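You operate a simulated robot arm through the tools that you are given. There is no shell and no other tool.

You are at the controls of a simulated robot arm. One attempt, no reset.

## Task
Wind the returned strap on the empty reel and put it in the tray for its length.
Fine: press the winder button once to reset the counter, then wind till it shows End.

It is judged by the outcome, as a careful person would: the job done as asked, and still so three seconds after it is handed in. It fails if anything else is knocked over, pushed out of place, dropped, spilled or broken.

## Robot
A 7-joint arm with a three-finger gripper, fixed in place. Base frame: the origin is at the foot of the arm, x ahead of it, y to its left, z up; the work surface is at about z = 0.8. Units: m, rad, N and s.
Its first joint turns from -2.897 to 2.897 rad. Payload 2.69 kg.
Tool frame: the origin (TCP) lies between the finger pads and is the grasp point; the fingertips stand 0.03 m ahead of it; z points along the fingers, y is the line along which they close. Largest opening 0.128 m; the body of the gripper starts 0.117 m behind the TCP.
Orientation is told as [roll, pitch, yaw] about the base's x, y, z axes, in that order, counted from this pose: with the fingers straight down and closing along the base's y, the tool's x points along the base's -x, its y along +y and its z along -z.

## Interface
- The arm moves only by the tool nudge_tool. Its argument "moves" is a list of rows, each a list of 2 entries, a list of its own where there are three numbers: the shift along the tool's x, y, z in m, then the turn, a rotation vector about the tool's x, y, z in rad. In form: [[[dx, dy, dz], [rx, ry, rz]], ...]. A call has 1 to 20 rows; each row shifts and turns the commanded pose from where the row before left it, along the tool's axes as they then stand. "hand" is the opening, from 0 (shut) to 1 (fully open), set as the call begins (left out, the last holds). Each row takes 0.2 s and may step no farther than 0.05 m and 0.15 rad from the row before; otherwise, or with a gripper value out of range, the whole call is refused. Where a pose cannot be reached the arm comes as near as it can. A force on the tool above 40 N (or 10 N above the force at the start of the call, whichever is more), or a blocked arm, ends the call early, and 0.2 s more pass. The fingers move at their own pace and stop on an object; they squeeze with about 26 N. The grip force told is the motor's: it shows also when the fingers shut on nothing. Time passes only in rows, and 0.2 s behind the last, so rows that do not move let the fingers close. It gives the time, the measured TCP pose, the force on the tool (base axes), the opening and the grip force at its end, in the units of the frame above (readings bear some noise), with the torque about the TCP (base axes, N m) and any sound that the robot's microphone picked up, and new pictures: "show" is both (left out), scene, wrist or none.
- Cameras (640 x 400 px; columns grow to the right, rows downward): "scene" is fixed at [0.2197, 0.6514, 1.4694]; the picture's right is [-0.56, -0.83, 0.00], its down [-0.28, 0.19, -0.94] and it looks along [0.78, -0.53, -0.34] (base axes); focal length 214 px, centre (320, 200). "wrist" rides on the gripper at [0.058, 0.054, -0.131] in the tool frame; the picture's right is [-0.68, 0.74, 0.00], its down [-0.62, -0.57, -0.55] and it looks along [-0.40, -0.37, 0.84] (tool axes); focal length 234 px, centre (320, 200). There is no depth. A picture from a camera that has moved, and an enlarged one, comes with that camera's place and axes in the base frame and with its lens.
- raise_lower(by): slides the trunk up (or, below 0, down) by that many m; the arm rides with it, the base frame stays. It gives what a move gives, with no picture.
- enlarge(camera, box): a new picture of the part [left, top, right, bottom] of that camera's present view, enlarged. The clock stands still meanwhile.
- hand_in(): hands the job in; it is judged then, once.

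Nothing tells you positions but the pictures and the camera data. Unless the task says otherwise, let go and move clear before handing in.

The tools are called after "Request:" as name(argument=value, ...) on one line, values as JSON. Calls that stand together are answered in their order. nudge_tool: Moves the arm, as the interface text tells. Its arguments: {"type":"object","properties":{"moves":{"type":"array"},"hand":{"type":"number"},"show":{"type":"string","enum":["both","scene","wrist","none"]}},"required":["moves"]} The other tools are called the same way: raise_lower (by) slides the trunk up or down; enlarge (camera, box) takes an enlarged picture of a part of a camera's view; hand_in () hands the job in.

At the start:

```text
clock: 0.0
tool_pos: [0.4871, 0.2778, 1.517]
ee_rot: [-0.002, -0.001, 0.001]
ft_force: [0.4, -0.6, -0.2]
moment: [-0.02, 0.0, 0.0]
opening: 0.1277
grasp_force: 0.1
trunk travel left (down, up): [-0.275, 0.075]
```

scene: 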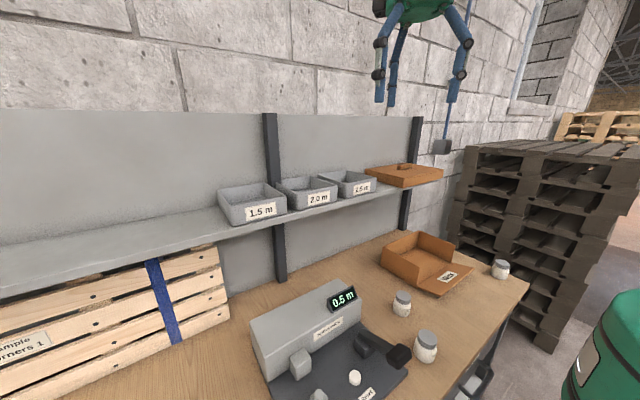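
wrist: 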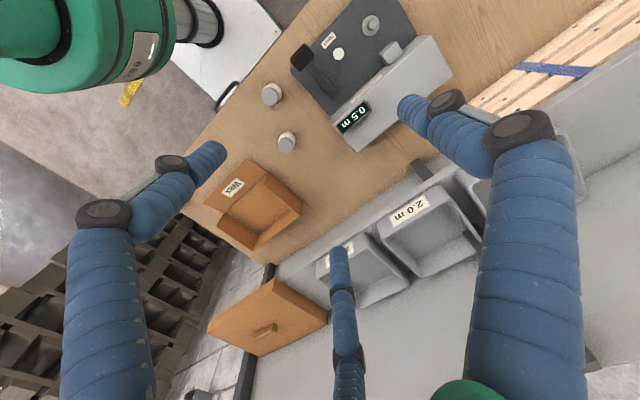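

I see a bench with a winder machine (display 0.5 m), trays marked 1.5/2.0/2.5 m on a shelf, an orange box and some jars. I'll look closer before moving.

Request:
enlarge(camera="scene", box=[230, 260, 450, 400])

Request:
enlarge(camera="wrist", box=[200, 0, 460, 165])

Request:
enlarge(camera="scene", box=[200, 150, 480, 310])

Request:
enlarge(camera="scene", box=[0, 220, 240, 400])

```text
2.86 times, centred on (340, 330) of scene
camera zoom: at [0.2197, 0.6514, 1.4694], right [-0.56, -0.83, 0.0], down [-0.28, 0.19, -0.94], along [0.78, -0.53, -0.34], focal length 613 px, centre (263, -171)
```

zoom: 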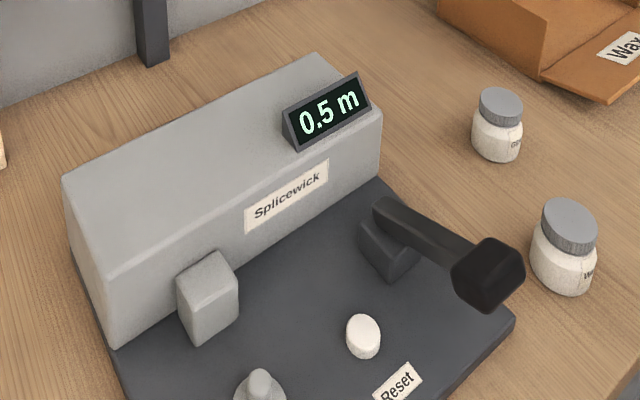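

```text
2.42 times, centred on (330, 82) of wrist
camera zoom: at [0.4292, 0.3322, 1.6476], right [0.68, 0.74, 0.0], down [0.62, -0.57, 0.55], along [0.4, -0.37, -0.84], focal length 568 px, centre (296, 485)
```

zoom: 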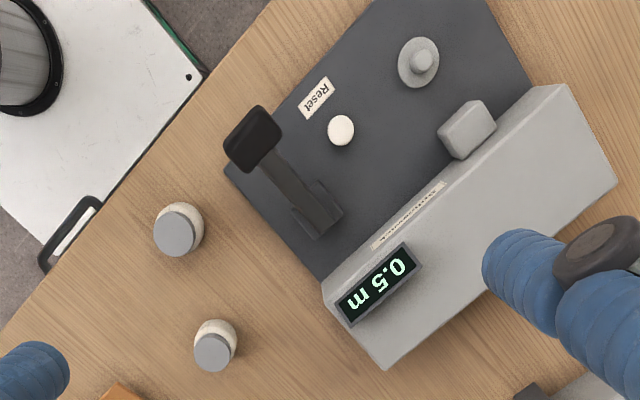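

```text
2.29 times, centred on (340, 230) of scene
camera zoom: at [0.2197, 0.6514, 1.4694], right [-0.56, -0.83, 0.0], down [-0.28, 0.19, -0.94], along [0.78, -0.53, -0.34], focal length 490 px, centre (274, 131)
```

zoom: 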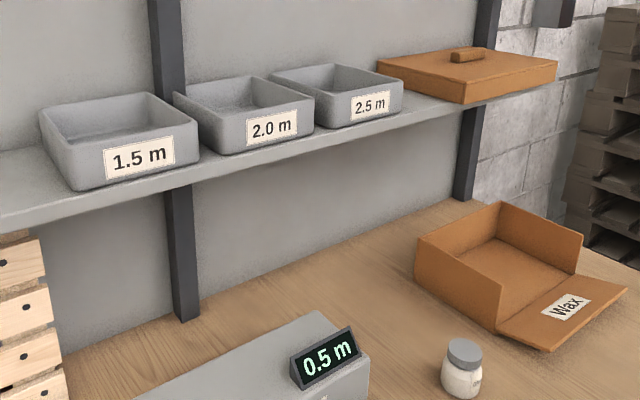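

```text
2.22 times, centred on (120, 310) of scene
camera zoom: at [0.2197, 0.6514, 1.4694], right [-0.56, -0.83, 0.0], down [-0.28, 0.19, -0.94], along [0.78, -0.53, -0.34], focal length 477 px, centre (764, -44)
```

zoom: 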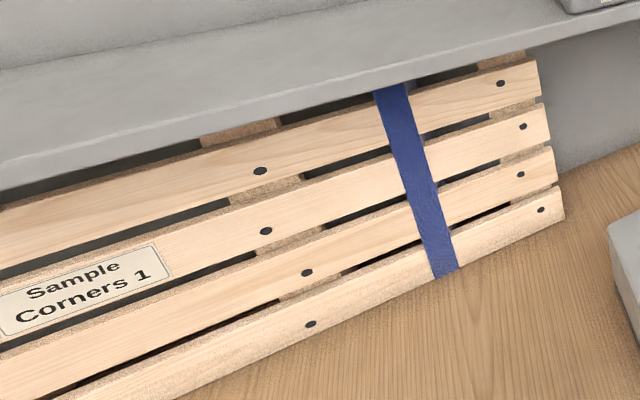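

The strap and the empty reel aren't in view yet, so I'll turn the wrist camera to look along the left side of the bench.

Request:
nudge_tool(moves=[[[0, 0, 0], [0, 0, -0.15]], [[0, 0, 0], [0, 0, -0.15]], [[0, 0, 0], [0, 0, -0.15]], [[0, 0, 0], [0, 0, -0.15]], [[0, 0, 0], [0, 0, -0.15]], [[0, 0, 0], [0, 0, -0.15]], [[0, 0, 0], [0, 0, -0.15]], [[0, 0, 0], [0, 0, -0.15]], [[0, 0, 0], [0, 0, -0.15]], [[0, 0, 0], [0, 0, -0.15]]])

```text
clock: 2.2
tool_pos: [0.4869, 0.2791, 1.5167]
ee_rot: [0.002, 0.0, 1.503]
ft_force: [0.0, 0.9, -0.1]
moment: [-0.01, 0.03, 0.0]
opening: 0.128
grasp_force: 0.1
trunk travel left (down, up): [-0.275, 0.075]
camera wrist: at [0.4302, 0.2241, 1.6474], right [-0.69, 0.73, 0.0], down [0.61, 0.58, 0.55], along [0.4, 0.38, -0.84], focal length 234 px, centre (320, 200)
```

scene: 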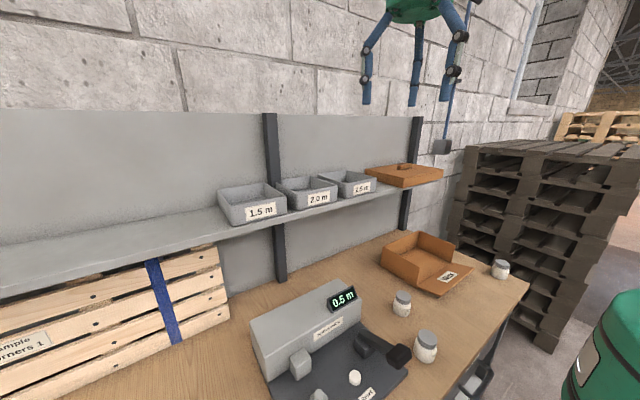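
wrist: 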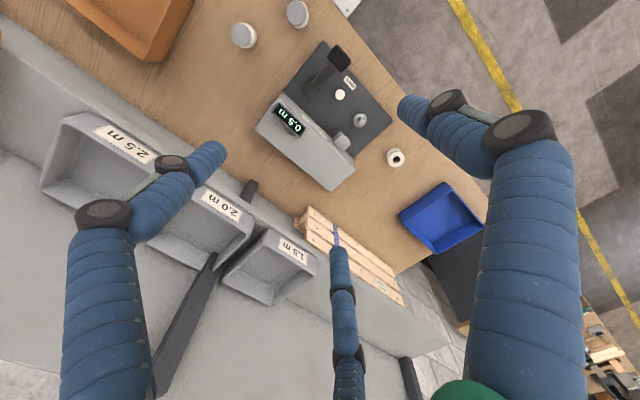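

Now I see a small white reel with a dark hub beside the winder and a blue bin at the left end of the bench. I'll zoom in on both.

Request:
enlarge(camera="wrist", box=[360, 120, 500, 270])

Request:
enlarge(camera="wrist", box=[220, 0, 420, 200])

Request:
enlarge(camera="wrist", box=[40, 90, 330, 310])

```text
2.67 times, centred on (430, 195) of wrist
camera zoom: at [0.4302, 0.2241, 1.6474], right [-0.69, 0.73, 0.0], down [0.61, 0.58, 0.55], along [0.4, 0.38, -0.84], focal length 624 px, centre (27, 213)
```

zoom: 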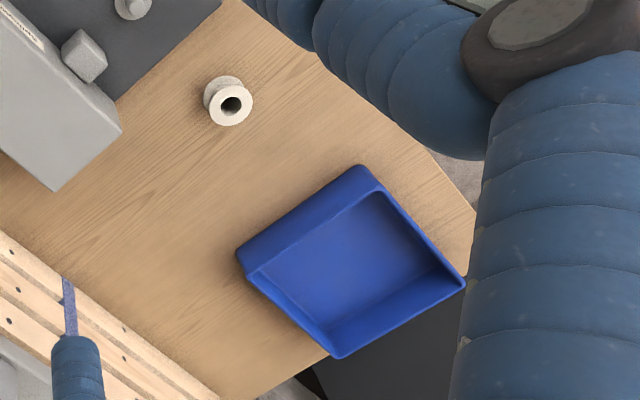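

```text
2.00 times, centred on (320, 100) of wrist
camera zoom: at [0.4302, 0.2241, 1.6474], right [-0.69, 0.73, 0.0], down [0.61, 0.58, 0.55], along [0.4, 0.38, -0.84], focal length 468 px, centre (320, 400)
```

zoom: 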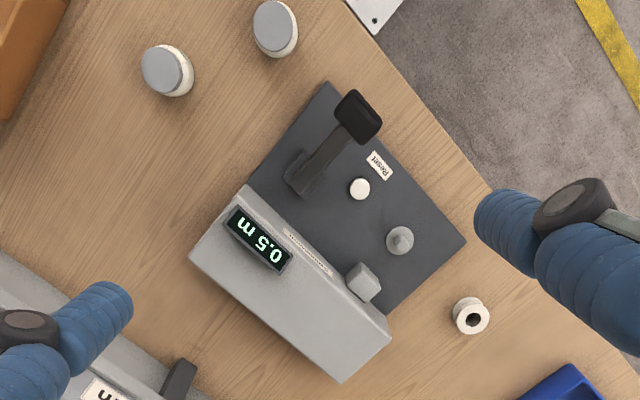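

```text
1.82 times, centred on (185, 200) of wrist
camera zoom: at [0.4302, 0.2241, 1.6474], right [-0.69, 0.73, 0.0], down [0.61, 0.58, 0.55], along [0.4, 0.38, -0.84], focal length 426 px, centre (566, 200)
```

zoom: 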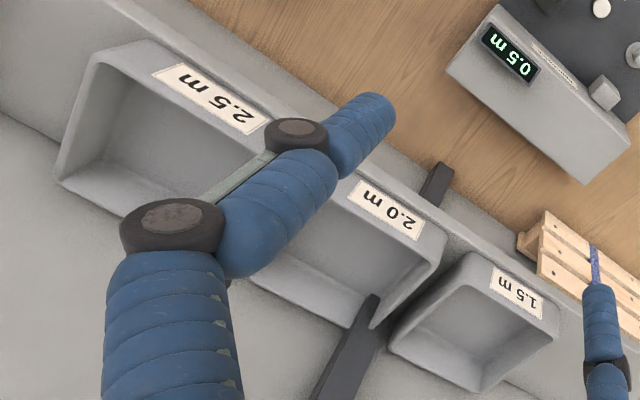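

The empty reel stands at about (0.49, 0.68) and the winder's spindle is at about (0.485, 0.46). I'll lower the camera toward that area to look in detail.

Request:
nudge_tool(moves=[[[-0.023, 0.021, 0.037], [0, 0, 0]], [[-0.023, 0.021, 0.037], [0, 0, 0]], [[-0.023, 0.021, 0.037], [0, 0, 0]], [[-0.023, 0.021, 0.037], [0, 0, 0]], [[-0.023, 0.021, 0.037], [0, 0, 0]], [[-0.023, 0.021, 0.037], [0, 0, 0]], [[-0.023, 0.021, 0.037], [0, 0, 0]]], show="wrist")

```text
clock: 3.8
tool_pos: [0.3525, 0.4508, 1.2578]
ee_rot: [-0.001, 0.0, 1.5]
ft_force: [-0.2, -0.4, -0.9]
moment: [-0.03, 0.02, 0.01]
opening: 0.1278
grasp_force: 0.0
trunk travel left (down, up): [-0.275, 0.075]
camera wrist: at [0.2945, 0.3966, 1.388], right [-0.69, 0.73, 0.0], down [0.61, 0.57, 0.55], along [0.4, 0.38, -0.84], focal length 234 px, centre (320, 200)
```

wrist: 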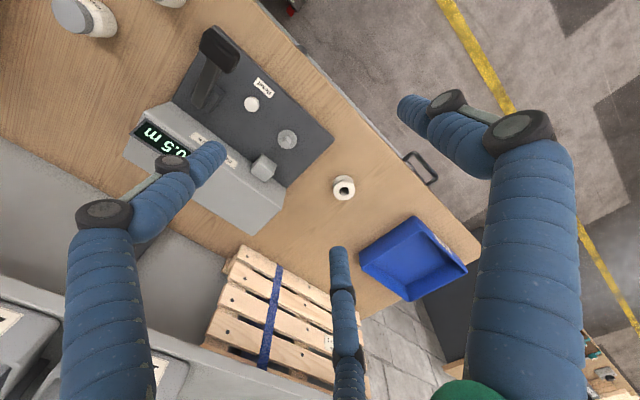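

Request:
enlarge(camera="wrist", box=[310, 160, 480, 310])

Request:
enlarge(camera="wrist", box=[180, 20, 360, 210])

Request:
enlarge(camera="wrist", box=[190, 220, 400, 400])

```text
2.67 times, centred on (395, 235) of wrist
camera zoom: at [0.2945, 0.3966, 1.388], right [-0.69, 0.73, 0.0], down [0.61, 0.57, 0.55], along [0.4, 0.38, -0.84], focal length 624 px, centre (120, 107)
```

zoom: 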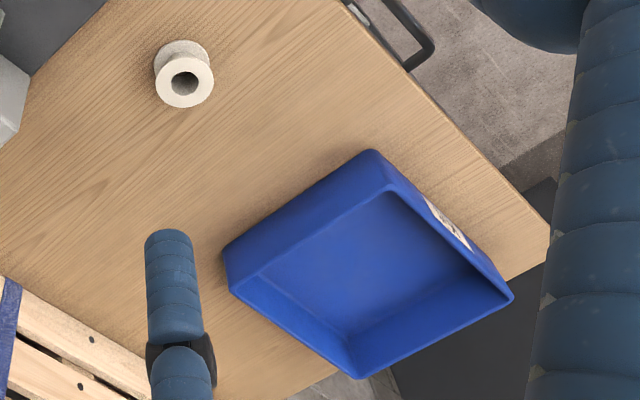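

```text
2.11 times, centred on (270, 115) of wrist
camera zoom: at [0.2945, 0.3966, 1.388], right [-0.69, 0.73, 0.0], down [0.61, 0.57, 0.55], along [0.4, 0.38, -0.84], focal length 493 px, centre (425, 379)
```

zoom: 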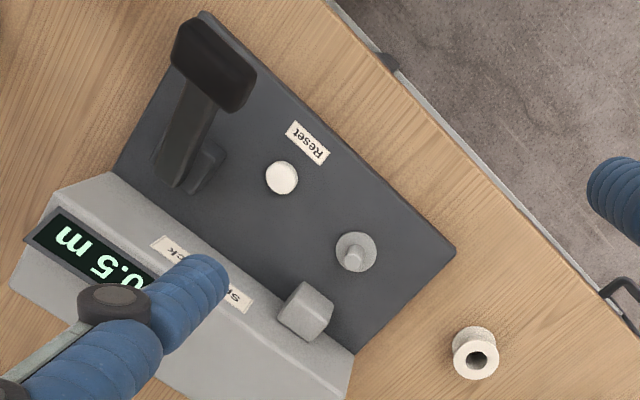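

```text
2.22 times, centred on (295, 310) of wrist
camera zoom: at [0.2945, 0.3966, 1.388], right [-0.69, 0.73, 0.0], down [0.61, 0.57, 0.55], along [0.4, 0.38, -0.84], focal length 520 px, centre (376, -44)
```

zoom: 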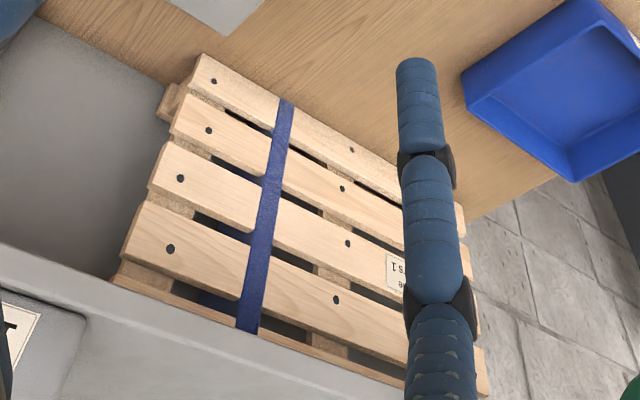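

The blue bin has a label on the side facing the robot and I can't tell yet what is in it. I'll move the camera nearer to the bin.

Request:
nudge_tool(moves=[[[-0.0417, 0.0173, 0.0154], [0, 0, 0]], [[-0.0417, 0.0173, 0.0154], [0, 0, 0]], [[-0.0417, 0.0173, 0.0154], [0, 0, 0]], [[-0.0417, 0.0173, 0.0154], [0, 0, 0]], [[-0.0417, 0.0173, 0.0154], [0, 0, 0]], [[-0.0417, 0.0173, 0.0154], [0, 0, 0]], [[-0.0417, 0.0173, 0.0154], [0, 0, 0]]], show="both")

```text
clock: 5.4
tool_pos: [0.2518, 0.751, 1.1482]
ee_rot: [-0.002, 0.002, 1.499]
ft_force: [0.3, 0.0, 0.5]
moment: [-0.02, 0.02, 0.02]
opening: 0.1277
grasp_force: 0.0
trunk travel left (down, up): [-0.275, 0.075]
camera wrist: at [0.1946, 0.6965, 1.2786], right [-0.69, 0.73, 0.0], down [0.61, 0.57, 0.55], along [0.4, 0.38, -0.84], focal length 234 px, centre (320, 200)
```

scene: 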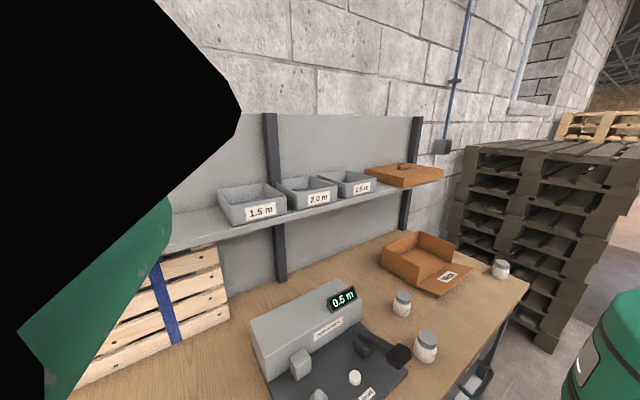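
wrist: 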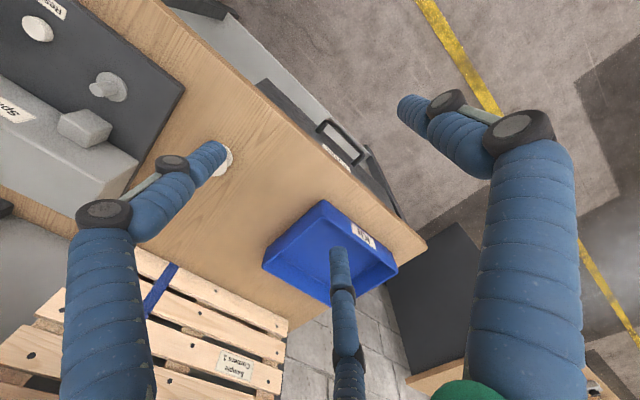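

Request:
enlarge(camera="wrist", box=[250, 60, 430, 310])

Request:
enlarge(camera="wrist", box=[310, 200, 410, 290])

Request:
enlarge(camera="wrist", box=[0, 0, 260, 200])

Request:
enlarge(camera="wrist", box=[300, 100, 390, 200])

```text
1.60 times, centred on (340, 185) of wrist
camera zoom: at [0.1946, 0.6965, 1.2786], right [-0.69, 0.73, 0.0], down [0.61, 0.57, 0.55], along [0.4, 0.38, -0.84], focal length 375 px, centre (288, 224)
```

zoom: 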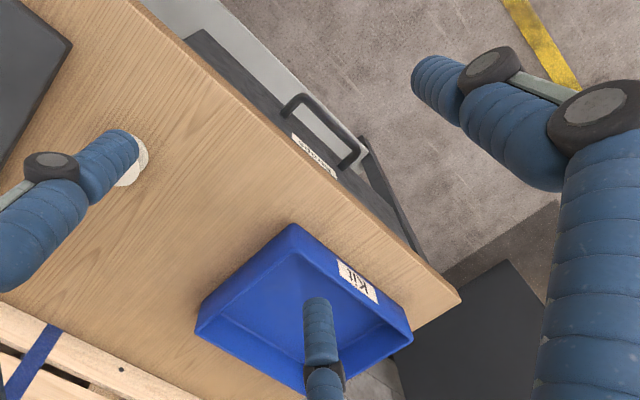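

```text
4.44 times, centred on (360, 245) of wrist
camera zoom: at [0.1946, 0.6965, 1.2786], right [-0.69, 0.73, 0.0], down [0.61, 0.57, 0.55], along [0.4, 0.38, -0.84], focal length 1041 px, centre (142, 0)
```

zoom: 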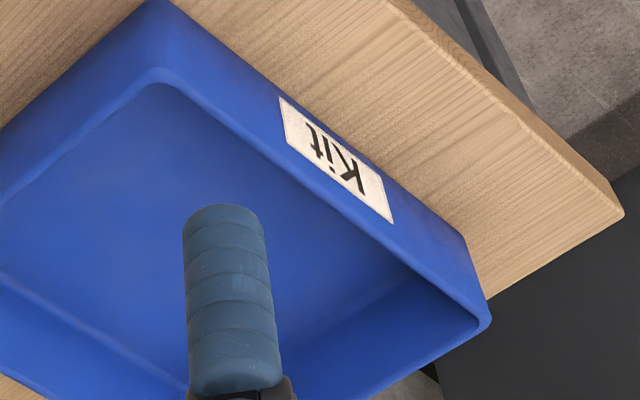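

```text
2.00 times, centred on (130, 100) of wrist
camera zoom: at [0.1946, 0.6965, 1.2786], right [-0.69, 0.73, 0.0], down [0.61, 0.57, 0.55], along [0.4, 0.38, -0.84], focal length 468 px, centre (700, 400)
```

zoom: 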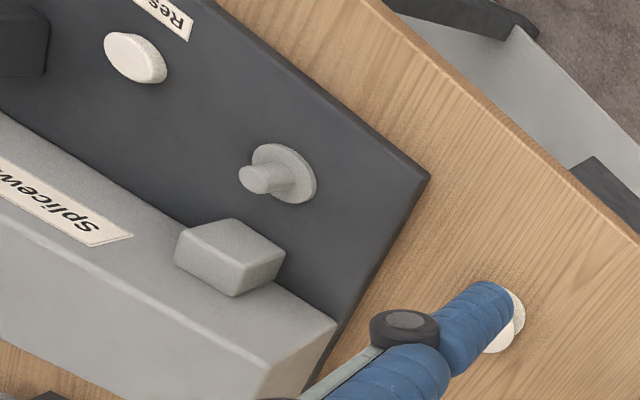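

```text
4.00 times, centred on (345, 150) of wrist
camera zoom: at [0.1946, 0.6965, 1.2786], right [-0.69, 0.73, 0.0], down [0.61, 0.57, 0.55], along [0.4, 0.38, -0.84], focal length 937 px, centre (220, 400)
```

zoom: 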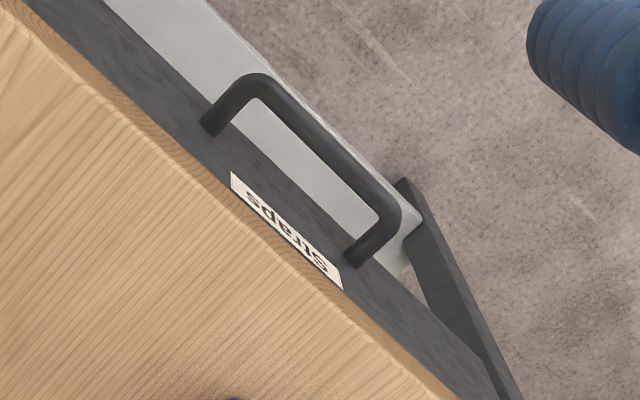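

The bin is labelled "Kit" and empty, but there are drawers in the bench front: one is labelled "Straps", and another handle shows in the first view. I'll check the other label.

Request:
enlarge(camera="scene", box=[420, 300, 560, 400])

Request:
nudge_tool(moves=[[[0.045, 0, -0.02], [0, 0, 0]], [[0.045, 0, -0.02], [0, 0, 0]], [[0.045, 0, -0.02], [0, 0, 0]], [[0.045, 0, -0.02], [0, 0, 0]], [[0.045, 0, -0.02], [0, 0, 0]], [[0.045, 0, -0.02], [0, 0, 0]], [[0.045, 0, -0.02], [0, 0, 0]], [[0.045, 0, -0.02], [0, 0, 0]]], show="wrist")

```text
4.00 times, centred on (490, 350) of scene
camera zoom: at [0.2197, 0.6514, 1.4694], right [-0.56, -0.83, 0.0], down [-0.28, 0.19, -0.94], along [0.78, -0.53, -0.34], focal length 858 px, centre (-360, -400)
```

zoom: 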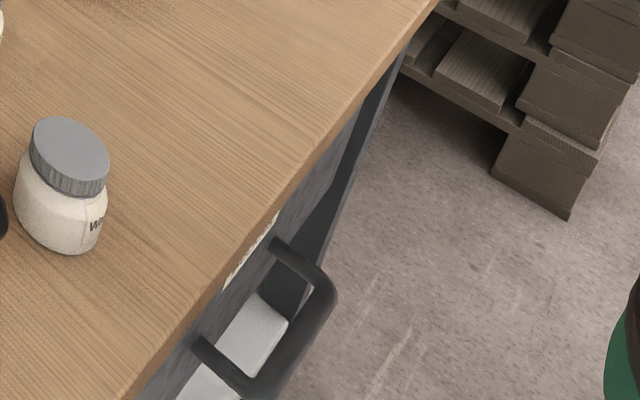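

```text
clock: 7.2
tool_pos: [0.2271, 0.3901, 1.3083]
ee_rot: [-0.001, -0.001, 1.499]
ft_force: [-0.4, -0.4, 0.0]
moment: [0.02, 0.01, 0.01]
opening: 0.128
grasp_force: 0.0
trunk travel left (down, up): [-0.275, 0.075]
camera wrist: at [0.1697, 0.3353, 1.4385], right [-0.69, 0.73, 0.0], down [0.61, 0.57, 0.55], along [0.4, 0.38, -0.84], focal length 234 px, centre (320, 200)
```

wrist: 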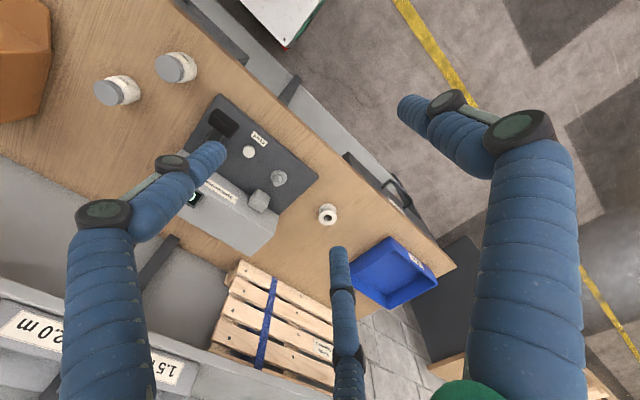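

The right-hand drawer (handle near (0.32, -0.02)) has a label I can't read yet. I'll turn the camera that way and tilt it to look at the bench front.

Request:
nudge_tool(moves=[[[0.0236, 0.0028, 0.033], [0, 0, 0]], [[0.0236, 0.0028, 0.033], [0, 0, 0]], [[0.0236, 0.0028, 0.033], [0, 0, 0]], [[0.0236, 0.0028, 0.033], [0, 0, 0]], [[0.0236, 0.0028, 0.033], [0, 0, 0]], [[0, 0, 0], [0, 0, 0.15]], [[0, 0, 0], [0, 0, 0.15]], [[0, 0, 0], [0, 0, 0.15]], [[0, 0, 0], [0, 0, 0.15]], [[0, 0, 0], [0, 0, 0.15]], [[0, 0, 0], [0, 0, 0.15]], [[0, 0, 0], [0, 0, 0.15]], [[0, 0, 0], [0, 0, 0.15]], [[0, 0, 0], [0, 0, 0.15]], [[0, 0, 0], [0, 0, 0.15]]], show="wrist")

```text
clock: 10.4
tool_pos: [0.2044, 0.2741, 1.1449]
ee_rot: [0.0, 0.001, -0.001]
ft_force: [-1.2, 0.9, 0.1]
moment: [-0.01, 0.02, -0.01]
opening: 0.128
grasp_force: 0.0
trunk travel left (down, up): [-0.275, 0.075]
camera wrist: at [0.1462, 0.3275, 1.2756], right [0.68, 0.73, 0.0], down [0.61, -0.57, 0.55], along [0.4, -0.37, -0.84], focal length 234 px, centre (320, 200)
```

wrist: 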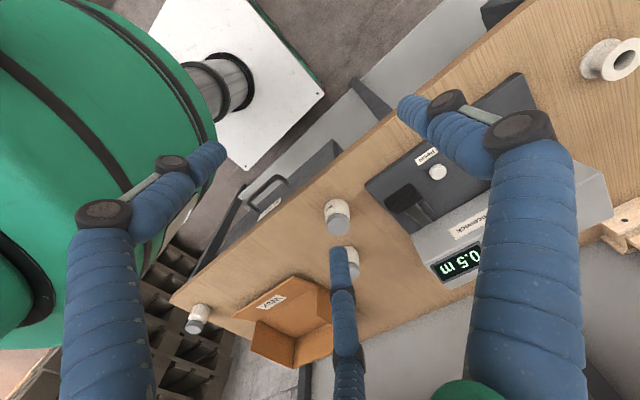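

Request:
enlarge(camera="wrist", box=[220, 150, 340, 240])

Request:
nudge_tool(moves=[[[0, 0, 0], [0, -0.15, 0]], [[0, 0, 0], [0, -0.15, 0]], [[0, 0, 0], [0, -0.15, 0]]], show="wrist")

```text
4.44 times, centred on (280, 195) of wrist
camera zoom: at [0.1462, 0.3275, 1.2756], right [0.68, 0.73, 0.0], down [0.61, -0.57, 0.55], along [0.4, -0.37, -0.84], focal length 1041 px, centre (498, 222)
```

zoom: 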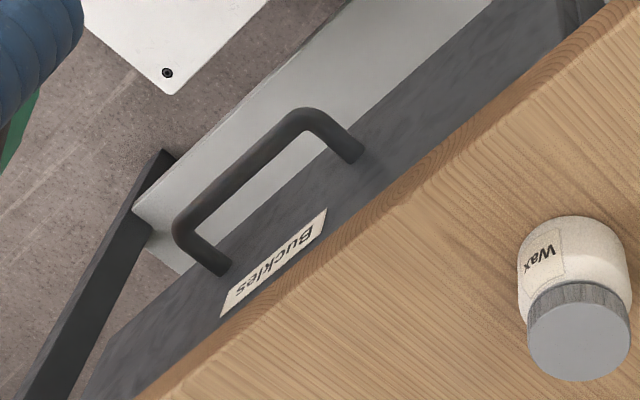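

```text
clock: 11.2
tool_pos: [0.2036, 0.2737, 1.145]
ee_rot: [-0.001, -0.451, 0.0]
ft_force: [0.4, 1.1, 0.2]
moment: [-0.01, 0.03, -0.01]
opening: 0.1281
grasp_force: 0.0
trunk travel left (down, up): [-0.275, 0.075]
camera wrist: at [0.0949, 0.3275, 1.237], right [0.61, 0.74, 0.29], down [0.32, -0.57, 0.76], along [0.73, -0.37, -0.58], focal length 234 px, centre (320, 200)
```

wrist: 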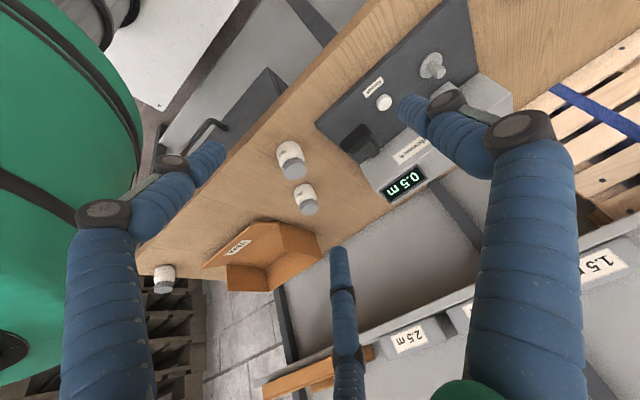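

The right drawer says "Buckles" and the left one "Straps". I'll study the winder from this angle before deciding.

Request:
enlarge(camera="wrist", box=[310, 40, 470, 210])

Request:
enlarge(camera="wrist", box=[130, 60, 330, 200])

```text
2.35 times, centred on (390, 125) of wrist
camera zoom: at [0.0949, 0.3275, 1.237], right [0.61, 0.74, 0.29], down [0.32, -0.57, 0.76], along [0.73, -0.37, -0.58], focal length 551 px, centre (155, 376)
```

zoom: 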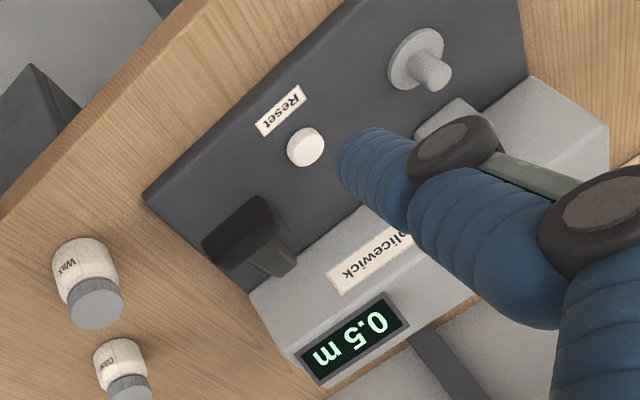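

```text
2.86 times, centred on (230, 130) of wrist
camera zoom: at [0.0949, 0.3275, 1.237], right [0.61, 0.74, 0.29], down [0.32, -0.57, 0.76], along [0.73, -0.37, -0.58], focal length 669 px, centre (577, 400)
```

zoom: 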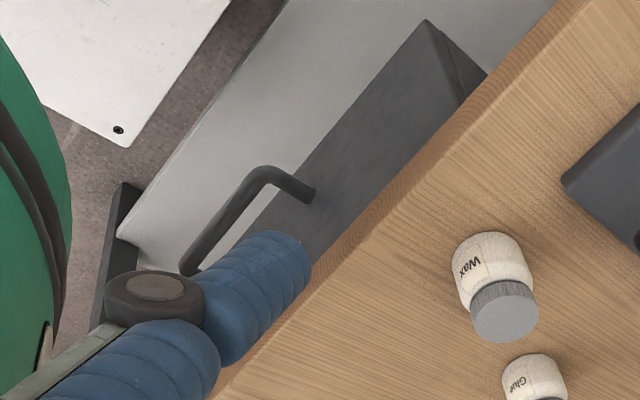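

No loose strap is lying about, so the winder most likely pays it out itself through the grey guide block. The reel goes on the pin first. I'll straighten the tool and hover over the spindle to measure its exact place.

Request:
nudge_tool(moves=[[[0, 0, 0], [0, 0.15, 0]], [[0, 0, 0], [0, 0.15, 0]], [[0, 0, 0], [0, 0.15, 0]], [[-0.0351, 0.0233, 0.015], [0, 0, 0]], [[-0.0351, 0.0233, 0.015], [0, 0, 0]], [[-0.0351, 0.0233, 0.015], [0, 0, 0]], [[-0.0351, 0.0233, 0.015], [0, 0, 0]], [[-0.0351, 0.0233, 0.015], [0, 0, 0]], [[-0.0351, 0.0233, 0.015], [0, 0, 0]], [[-0.0351, 0.0233, 0.015], [0, 0, 0]], [[-0.0351, 0.0233, 0.015], [0, 0, 0]], [[0, 0, 0], [0, 0, 0]]], show="both")

```text
clock: 13.8
tool_pos: [0.4881, 0.4607, 1.0242]
ee_rot: [0.0, 0.001, 0.0]
ft_force: [0.5, -0.3, -0.4]
moment: [-0.03, 0.06, 0.0]
opening: 0.1278
grasp_force: 0.1
trunk travel left (down, up): [-0.275, 0.075]
camera wrist: at [0.4298, 0.5148, 1.1559], right [0.68, 0.74, 0.0], down [0.62, -0.57, 0.55], along [0.4, -0.37, -0.84], focal length 234 px, centre (320, 200)
```

scene: 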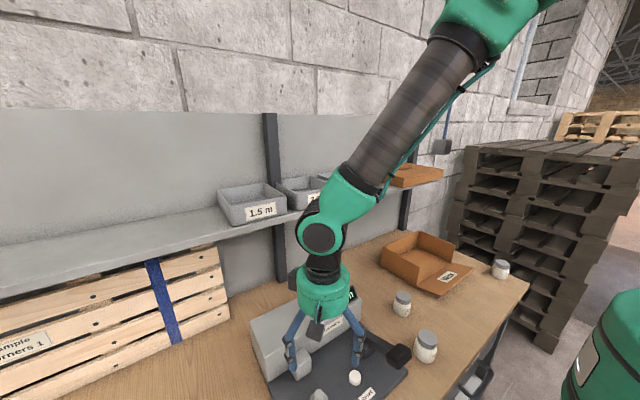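
wrist: 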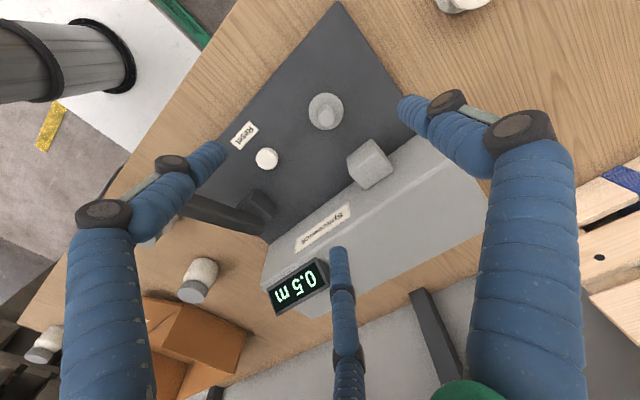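

Request:
enlarge(camera="wrist", box=[230, 60, 430, 210])

Request:
enlarge(camera="wrist", box=[290, 70, 360, 150])

```text
2.67 times, centred on (330, 135) of wrist
camera zoom: at [0.4298, 0.5148, 1.1559], right [0.68, 0.74, 0.0], down [0.62, -0.57, 0.55], along [0.4, -0.37, -0.84], focal length 624 px, centre (293, 373)
```

zoom: 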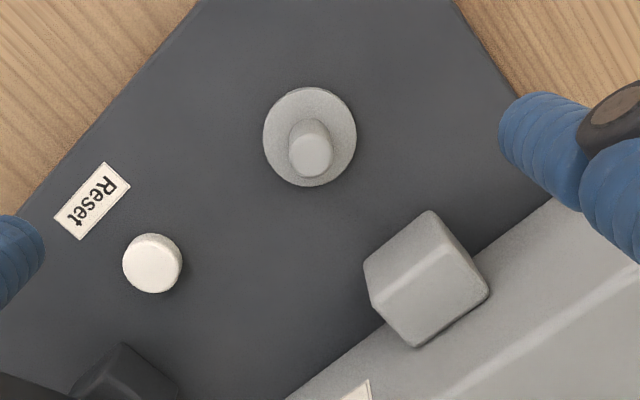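

```text
5.00 times, centred on (325, 110) of wrist
camera zoom: at [0.4298, 0.5148, 1.1559], right [0.68, 0.74, 0.0], down [0.62, -0.57, 0.55], along [0.4, -0.37, -0.84], focal length 1171 px, centre (295, 650)
```

zoom: 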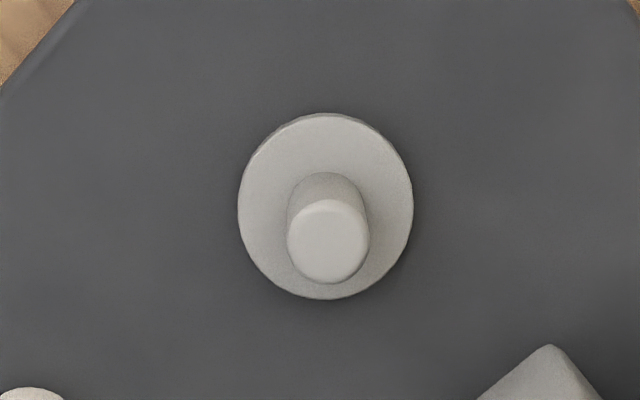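

The pin top is at about (0.489, 0.471), roughly 20 mm thick. Now I'll hover in the same way over the reel so I can compare the two.

Request:
nudge_tool(moves=[[[0, 0.042, 0.004], [0, 0, 0]], [[0, 0.042, 0.004], [0, 0, 0]], [[0, 0.042, 0.004], [0, 0, 0]], [[0, 0.042, 0.004], [0, 0, 0]], [[0, 0.042, 0.004], [0, 0, 0]], [[0, 0, 0], [0, 0, 0]]], show="wrist")

Request:
enlarge(camera="wrist", box=[290, 70, 360, 150])

Request:
enlarge(camera="wrist", box=[220, 50, 420, 250])

```text
clock: 15.2
tool_pos: [0.4842, 0.6696, 1.0041]
ee_rot: [0.0, 0.0, -0.001]
ft_force: [-0.1, 0.1, -1.0]
moment: [-0.01, -0.04, 0.03]
opening: 0.128
grasp_force: 0.1
trunk travel left (down, up): [-0.275, 0.075]
camera wrist: at [0.4261, 0.7242, 1.1348], right [0.68, 0.74, 0.0], down [0.62, -0.57, 0.55], along [0.4, -0.37, -0.84], focal length 234 px, centre (320, 200)
```

wrist: 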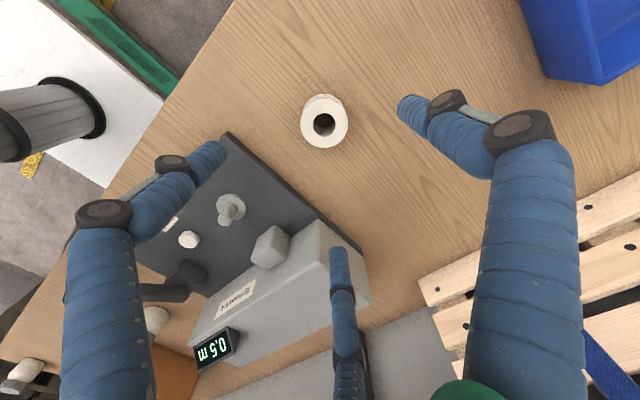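

```text
5.00 times, centred on (325, 110) of wrist
camera zoom: at [0.4261, 0.7242, 1.1348], right [0.68, 0.74, 0.0], down [0.62, -0.57, 0.55], along [0.4, -0.37, -0.84], focal length 1171 px, centre (295, 650)
```

zoom: 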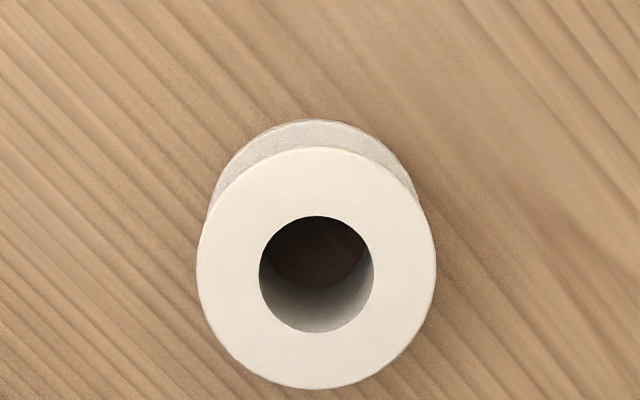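

```text
2.00 times, centred on (320, 150) of wrist
camera zoom: at [0.4261, 0.7242, 1.1348], right [0.68, 0.74, 0.0], down [0.62, -0.57, 0.55], along [0.4, -0.37, -0.84], focal length 468 px, centre (320, 300)
```

zoom: 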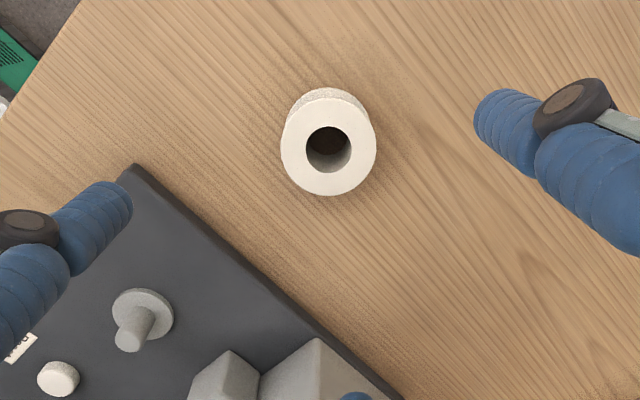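

The reel top is about 60 mm across with a 28 mm hole, centred near (0.489, 0.674). I'll take another reading to judge the noise, then open partway and go down.

Request:
nudge_tool(moves=[[[0, 0, 0], [0, 0, 0]]], show="none")

Request:
nudge_tool(moves=[[[0, 0, 0], [0, 0, 0]]], show="none")

Request:
nudge_tool(moves=[[[0, 0, 0], [0, 0, 0]]], show="none")

```text
clock: 15.6
tool_pos: [0.4849, 0.6696, 1.0042]
ee_rot: [0.001, -0.001, -0.001]
ft_force: [0.3, -0.3, -0.1]
moment: [0.0, 0.0, 0.04]
opening: 0.128
grasp_force: 0.1
trunk travel left (down, up): [-0.275, 0.075]
```

```text
clock: 16.0
tool_pos: [0.4853, 0.6701, 1.0033]
ee_rot: [0.0, 0.001, 0.001]
ft_force: [0.6, -0.2, 0.4]
moment: [-0.01, 0.0, 0.0]
opening: 0.128
grasp_force: 0.0
trunk travel left (down, up): [-0.275, 0.075]
```

```text
clock: 16.4
tool_pos: [0.4835, 0.6701, 1.0044]
ee_rot: [-0.002, 0.0, 0.002]
ft_force: [0.2, -0.4, 1.0]
moment: [0.01, 0.02, 0.0]
opening: 0.1278
grasp_force: 0.0
trunk travel left (down, up): [-0.275, 0.075]
```

The readings scatter by about 1 mm, which is acceptable. I'm centring over the reel and going down with the fingers open about 0.10 m.

Request:
nudge_tool(moves=[[[-0.0047, 0.0036, 0.02], [0, 0, 0]], [[0, 0, 0.04], [0, 0, 0]], [[0, 0, 0.04], [0, 0, 0]], [[0, 0, 0.034], [0, 0, 0]], [[0, 0, 0.02], [0, 0, 0]], [[0, 0, 0], [0, 0, 0]]], hand=0.8, show="both")

```text
clock: 17.8
tool_pos: [0.4891, 0.6751, 0.8492]
ee_rot: [0.0, 0.001, -0.001]
ft_force: [1.0, 0.0, 0.3]
moment: [0.0, 0.02, 0.01]
opening: 0.1026
grasp_force: 0.0
trunk travel left (down, up): [-0.275, 0.075]
camera wrist: at [0.4309, 0.7287, 0.9802], right [0.68, 0.74, 0.0], down [0.62, -0.57, 0.55], along [0.4, -0.37, -0.84], focal length 234 px, centre (320, 200)
```

scene: 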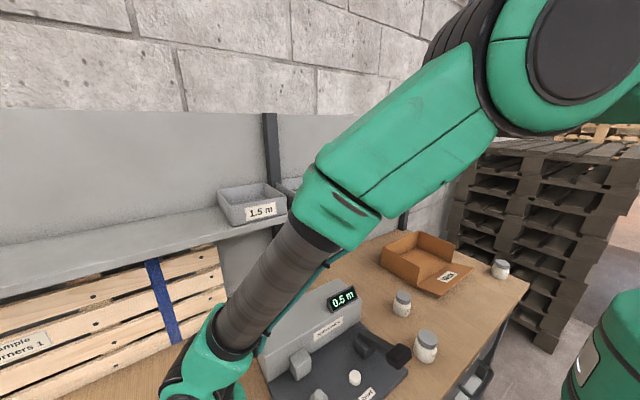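
wrist: 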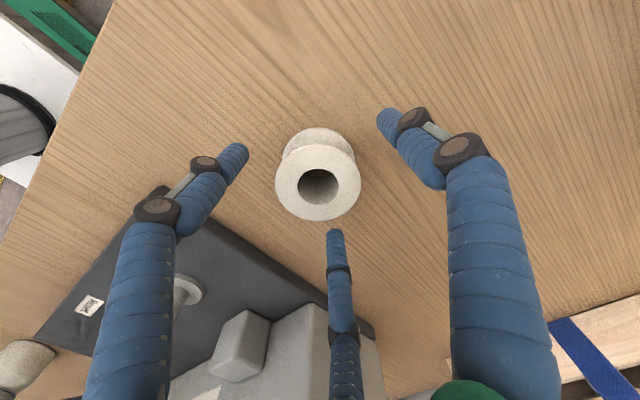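

The reel is centred between the fingers. I'll go down slightly more and close.

Request:
nudge_tool(moves=[[[0, 0, 0.006], [0, 0, 0]], [[0, 0, 0], [0, 0, 0]]], show="none")

Request:
nudge_tool(moves=[[[0, 0, 0], [0, 0, 0]], [[0, 0, 0], [0, 0, 0]], [[0, 0, 0], [0, 0, 0]]], hand=0.3, show="wrist")

```text
clock: 18.4
tool_pos: [0.49, 0.6746, 0.8432]
ee_rot: [0.002, 0.002, 0.0]
ft_force: [0.2, 0.7, -0.2]
moment: [-0.03, 0.02, 0.0]
opening: 0.1025
grasp_force: 0.1
trunk travel left (down, up): [-0.275, 0.075]
```

```text
clock: 19.2
tool_pos: [0.489, 0.6758, 0.8434]
ee_rot: [0.0, 0.0, 0.001]
ft_force: [0.7, 0.4, 1.6]
moment: [-0.08, -0.03, 0.03]
opening: 0.0582
grasp_force: 26.0
trunk travel left (down, up): [-0.275, 0.075]
camera wrist: at [0.4305, 0.7283, 0.9744], right [0.68, 0.74, 0.0], down [0.62, -0.57, 0.55], along [0.4, -0.37, -0.84], focal length 234 px, centre (320, 200)
```

wrist: 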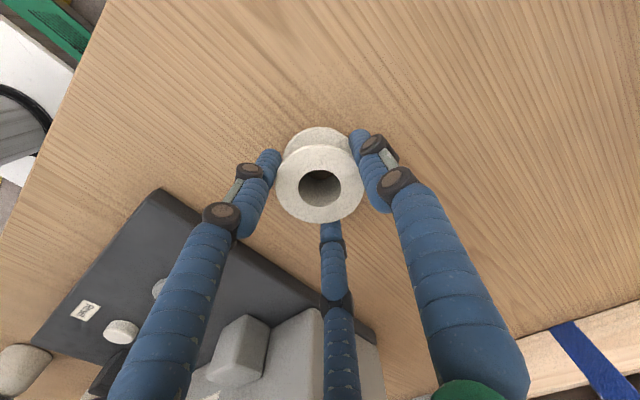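

I have the reel (0.058 m across, full grip force). I'll lift it and move part of the way toward the spindle, then check the pin again.

Request:
nudge_tool(moves=[[[0, 0, -0.02], [0, 0, 0]], [[0, 0, -0.04], [0, 0, 0]], [[0, 0, -0.04], [0, 0, 0]], [[0, -0.04, 0], [0, 0, 0]], [[0, -0.04, 0], [0, 0, 0]], [[0, -0.03, 0], [0, 0, 0]], [[0, 0, 0], [0, 0, 0]]], hand=0.2, show="wrist")

Request:
enlarge(camera="wrist", box=[200, 120, 360, 260])

Request:
nudge_tool(moves=[[[0, 0, 0], [0, 0, 0]]], show="none")

```text
clock: 20.8
tool_pos: [0.4907, 0.5643, 0.9439]
ee_rot: [0.0, -0.001, 0.0]
ft_force: [-0.2, -1.0, -0.9]
moment: [-0.02, -0.02, 0.02]
opening: 0.0583
grasp_force: 25.5
trunk travel left (down, up): [-0.275, 0.075]
camera wrist: at [0.4322, 0.6188, 1.0754], right [0.68, 0.74, 0.0], down [0.62, -0.57, 0.55], along [0.4, -0.37, -0.84], focal length 234 px, centre (320, 200)
```

wrist: 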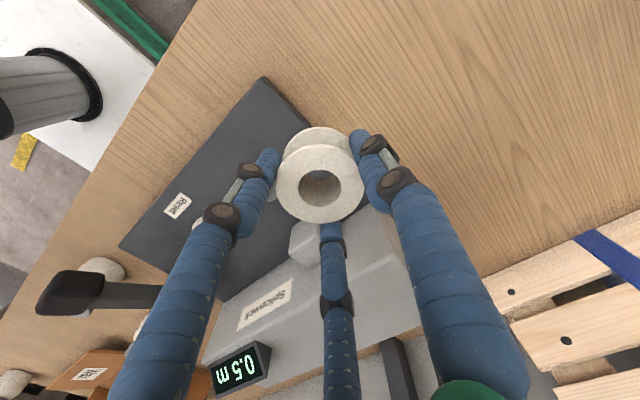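

```text
2.86 times, centred on (280, 190) of wrist
camera zoom: at [0.4322, 0.6188, 1.0754], right [0.68, 0.74, 0.0], down [0.62, -0.57, 0.55], along [0.4, -0.37, -0.84], focal length 669 px, centre (434, 229)
```

zoom: 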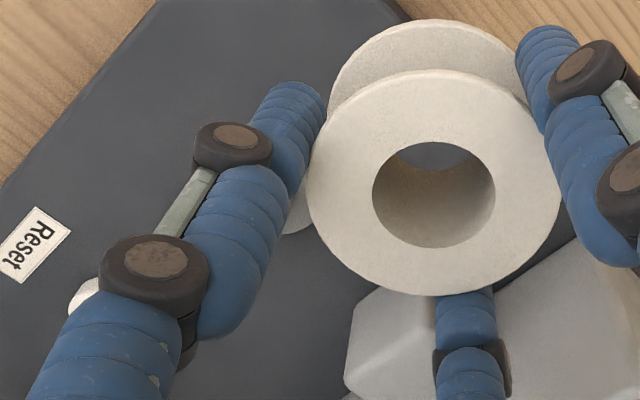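

```text
clock: 21.2
tool_pos: [0.4905, 0.5659, 0.9442]
ee_rot: [0.0, 0.0, 0.0]
ft_force: [-0.7, 0.0, -0.4]
moment: [0.05, 0.03, 0.02]
opening: 0.0581
grasp_force: 26.4
trunk travel left (down, up): [-0.275, 0.075]
```

The reel hangs upright in the grip. I'll move over the pin and stop just above it, then look down through the hole.

Request:
nudge_tool(moves=[[[0.0033, -0.04, 0], [0, 0, 0]], [[0, -0.04, 0], [0, 0, 0]], [[0, -0.0134, 0], [0, 0, 0]], [[0, 0, 0.02], [0, 0, 0]], [[0, 0, 0.01], [0, 0, 0]], [[0, 0, 0], [0, 0, 0]]], show="both")

Request:
enlarge(camera="wrist", box=[260, 110, 380, 240])

Request:
enlarge(camera="scene", box=[270, 300, 400, 400])

```text
clock: 22.6
tool_pos: [0.4849, 0.4723, 0.914]
ee_rot: [0.001, -0.001, -0.001]
ft_force: [0.4, 0.1, -0.9]
moment: [0.01, 0.0, 0.03]
opening: 0.0583
grasp_force: 26.3
trunk travel left (down, up): [-0.275, 0.075]
camera wrist: at [0.4269, 0.5252, 1.0446], right [0.68, 0.74, 0.0], down [0.62, -0.57, 0.55], along [0.4, -0.37, -0.84], focal length 234 px, centre (320, 200)
```

scene: 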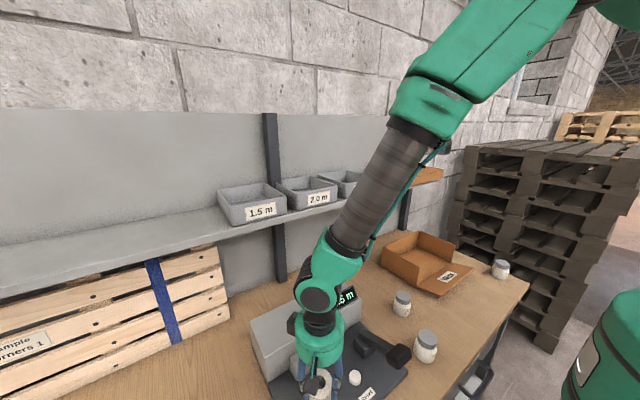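
wrist: 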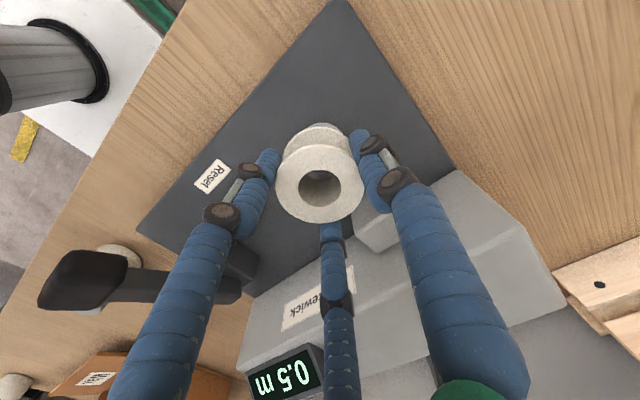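

```text
3.08 times, centred on (320, 175) of wrist
camera zoom: at [0.4269, 0.5252, 1.0446], right [0.68, 0.74, 0.0], down [0.62, -0.57, 0.55], along [0.4, -0.37, -0.84], focal length 720 px, centre (320, 277)
```

zoom: 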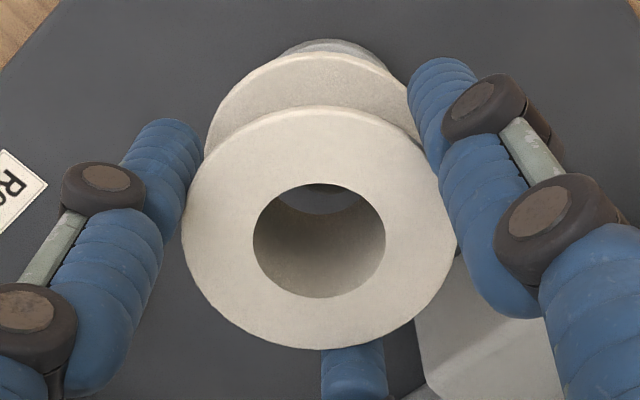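

```text
4.00 times, centred on (335, 350) of scene
camera zoom: at [0.2197, 0.6514, 1.4694], right [-0.56, -0.83, 0.0], down [-0.28, 0.19, -0.94], along [0.78, -0.53, -0.34], focal length 858 px, centre (260, -400)
```

zoom: 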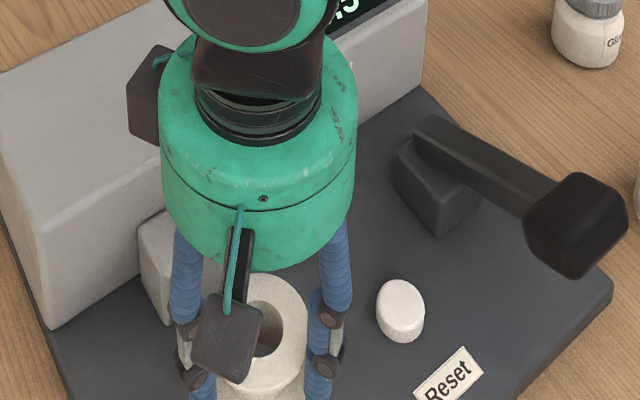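

Request:
enlarge(camera="wrist", box=[285, 110, 350, 150])

Request:
enlarge(camera="wrist", box=[290, 155, 350, 205])

Request:
enlarge(camera="scene", box=[300, 350, 370, 400])

```text
9.85 times, centred on (318, 130) of wrist
camera zoom: at [0.4269, 0.5252, 1.0446], right [0.68, 0.74, 0.0], down [0.62, -0.57, 0.55], along [0.4, -0.37, -0.84], focal length 2306 px, centre (345, 889)
```

zoom: 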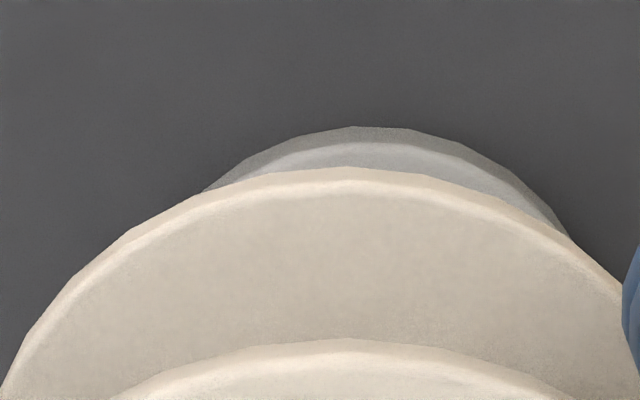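

```text
8.00 times, centred on (320, 180) of wrist
camera zoom: at [0.4269, 0.5252, 1.0446], right [0.68, 0.74, 0.0], down [0.62, -0.57, 0.55], along [0.4, -0.37, -0.84], focal length 1873 px, centre (320, 360)
```

zoom: 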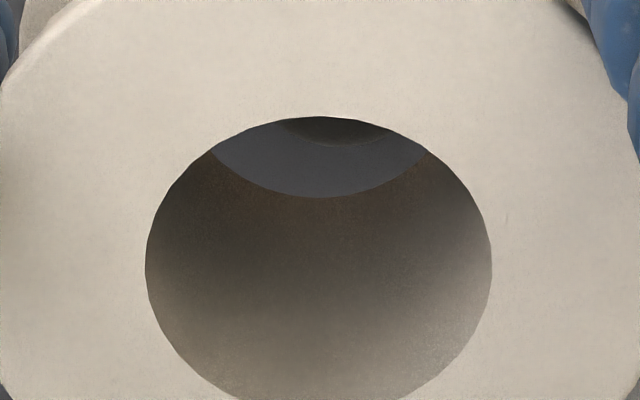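

```text
8.00 times, centred on (335, 375) of scene
camera zoom: at [0.2197, 0.6514, 1.4694], right [-0.56, -0.83, 0.0], down [-0.28, 0.19, -0.94], along [0.78, -0.53, -0.34], focal length 1716 px, centre (200, -1200)
```

zoom: 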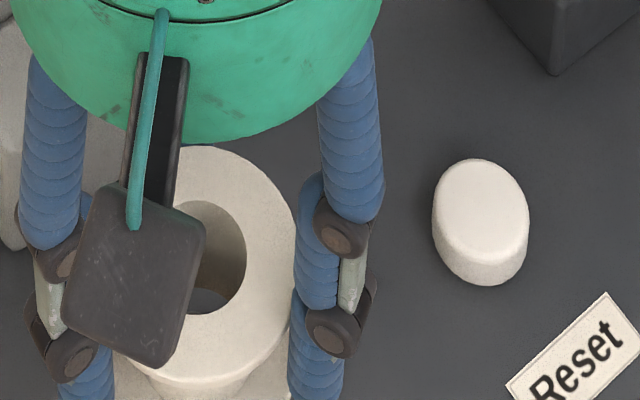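

Through the hole I can see the far edge of the pin top, which puts the pin about 3–4 mm further in +x. I'll shift by that and check again.

Request:
nudge_tool(moves=[[[-0.0035, 0, 0], [0, 0, 0]], [[0, 0, 0], [0, 0, 0]]], show="none")

Request:
enlarge(camera="wrist", box=[290, 155, 350, 205])

Request:
enlarge(camera="wrist", box=[270, 110, 370, 230])

```text
clock: 23.2
tool_pos: [0.4892, 0.4718, 0.9146]
ee_rot: [-0.001, 0.0, -0.001]
ft_force: [0.5, 0.8, -0.5]
moment: [0.03, 0.01, -0.02]
opening: 0.0581
grasp_force: 26.1
trunk travel left (down, up): [-0.275, 0.075]
```

```text
8.00 times, centred on (320, 180) of wrist
camera zoom: at [0.4309, 0.5252, 1.0451], right [0.68, 0.74, 0.0], down [0.62, -0.57, 0.55], along [0.4, -0.37, -0.84], focal length 1873 px, centre (320, 360)
```

zoom: 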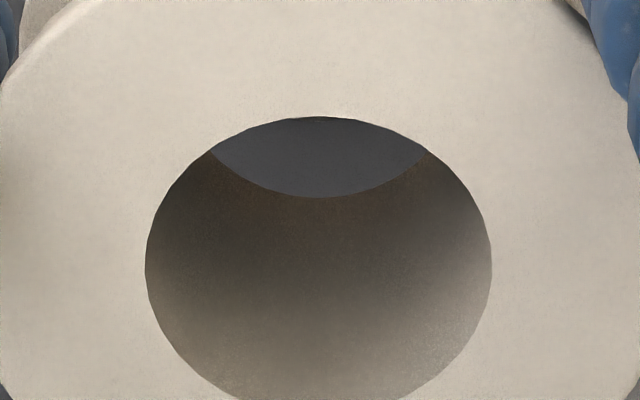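

```text
3.33 times, centred on (320, 170) of wrist
camera zoom: at [0.4309, 0.5252, 1.0451], right [0.68, 0.74, 0.0], down [0.62, -0.57, 0.55], along [0.4, -0.37, -0.84], focal length 781 px, centre (320, 300)
```

zoom: 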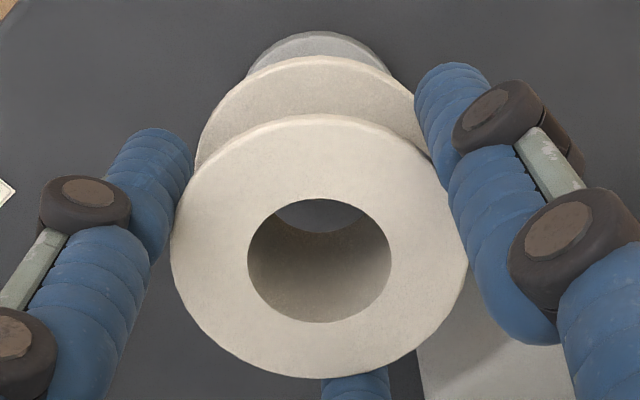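

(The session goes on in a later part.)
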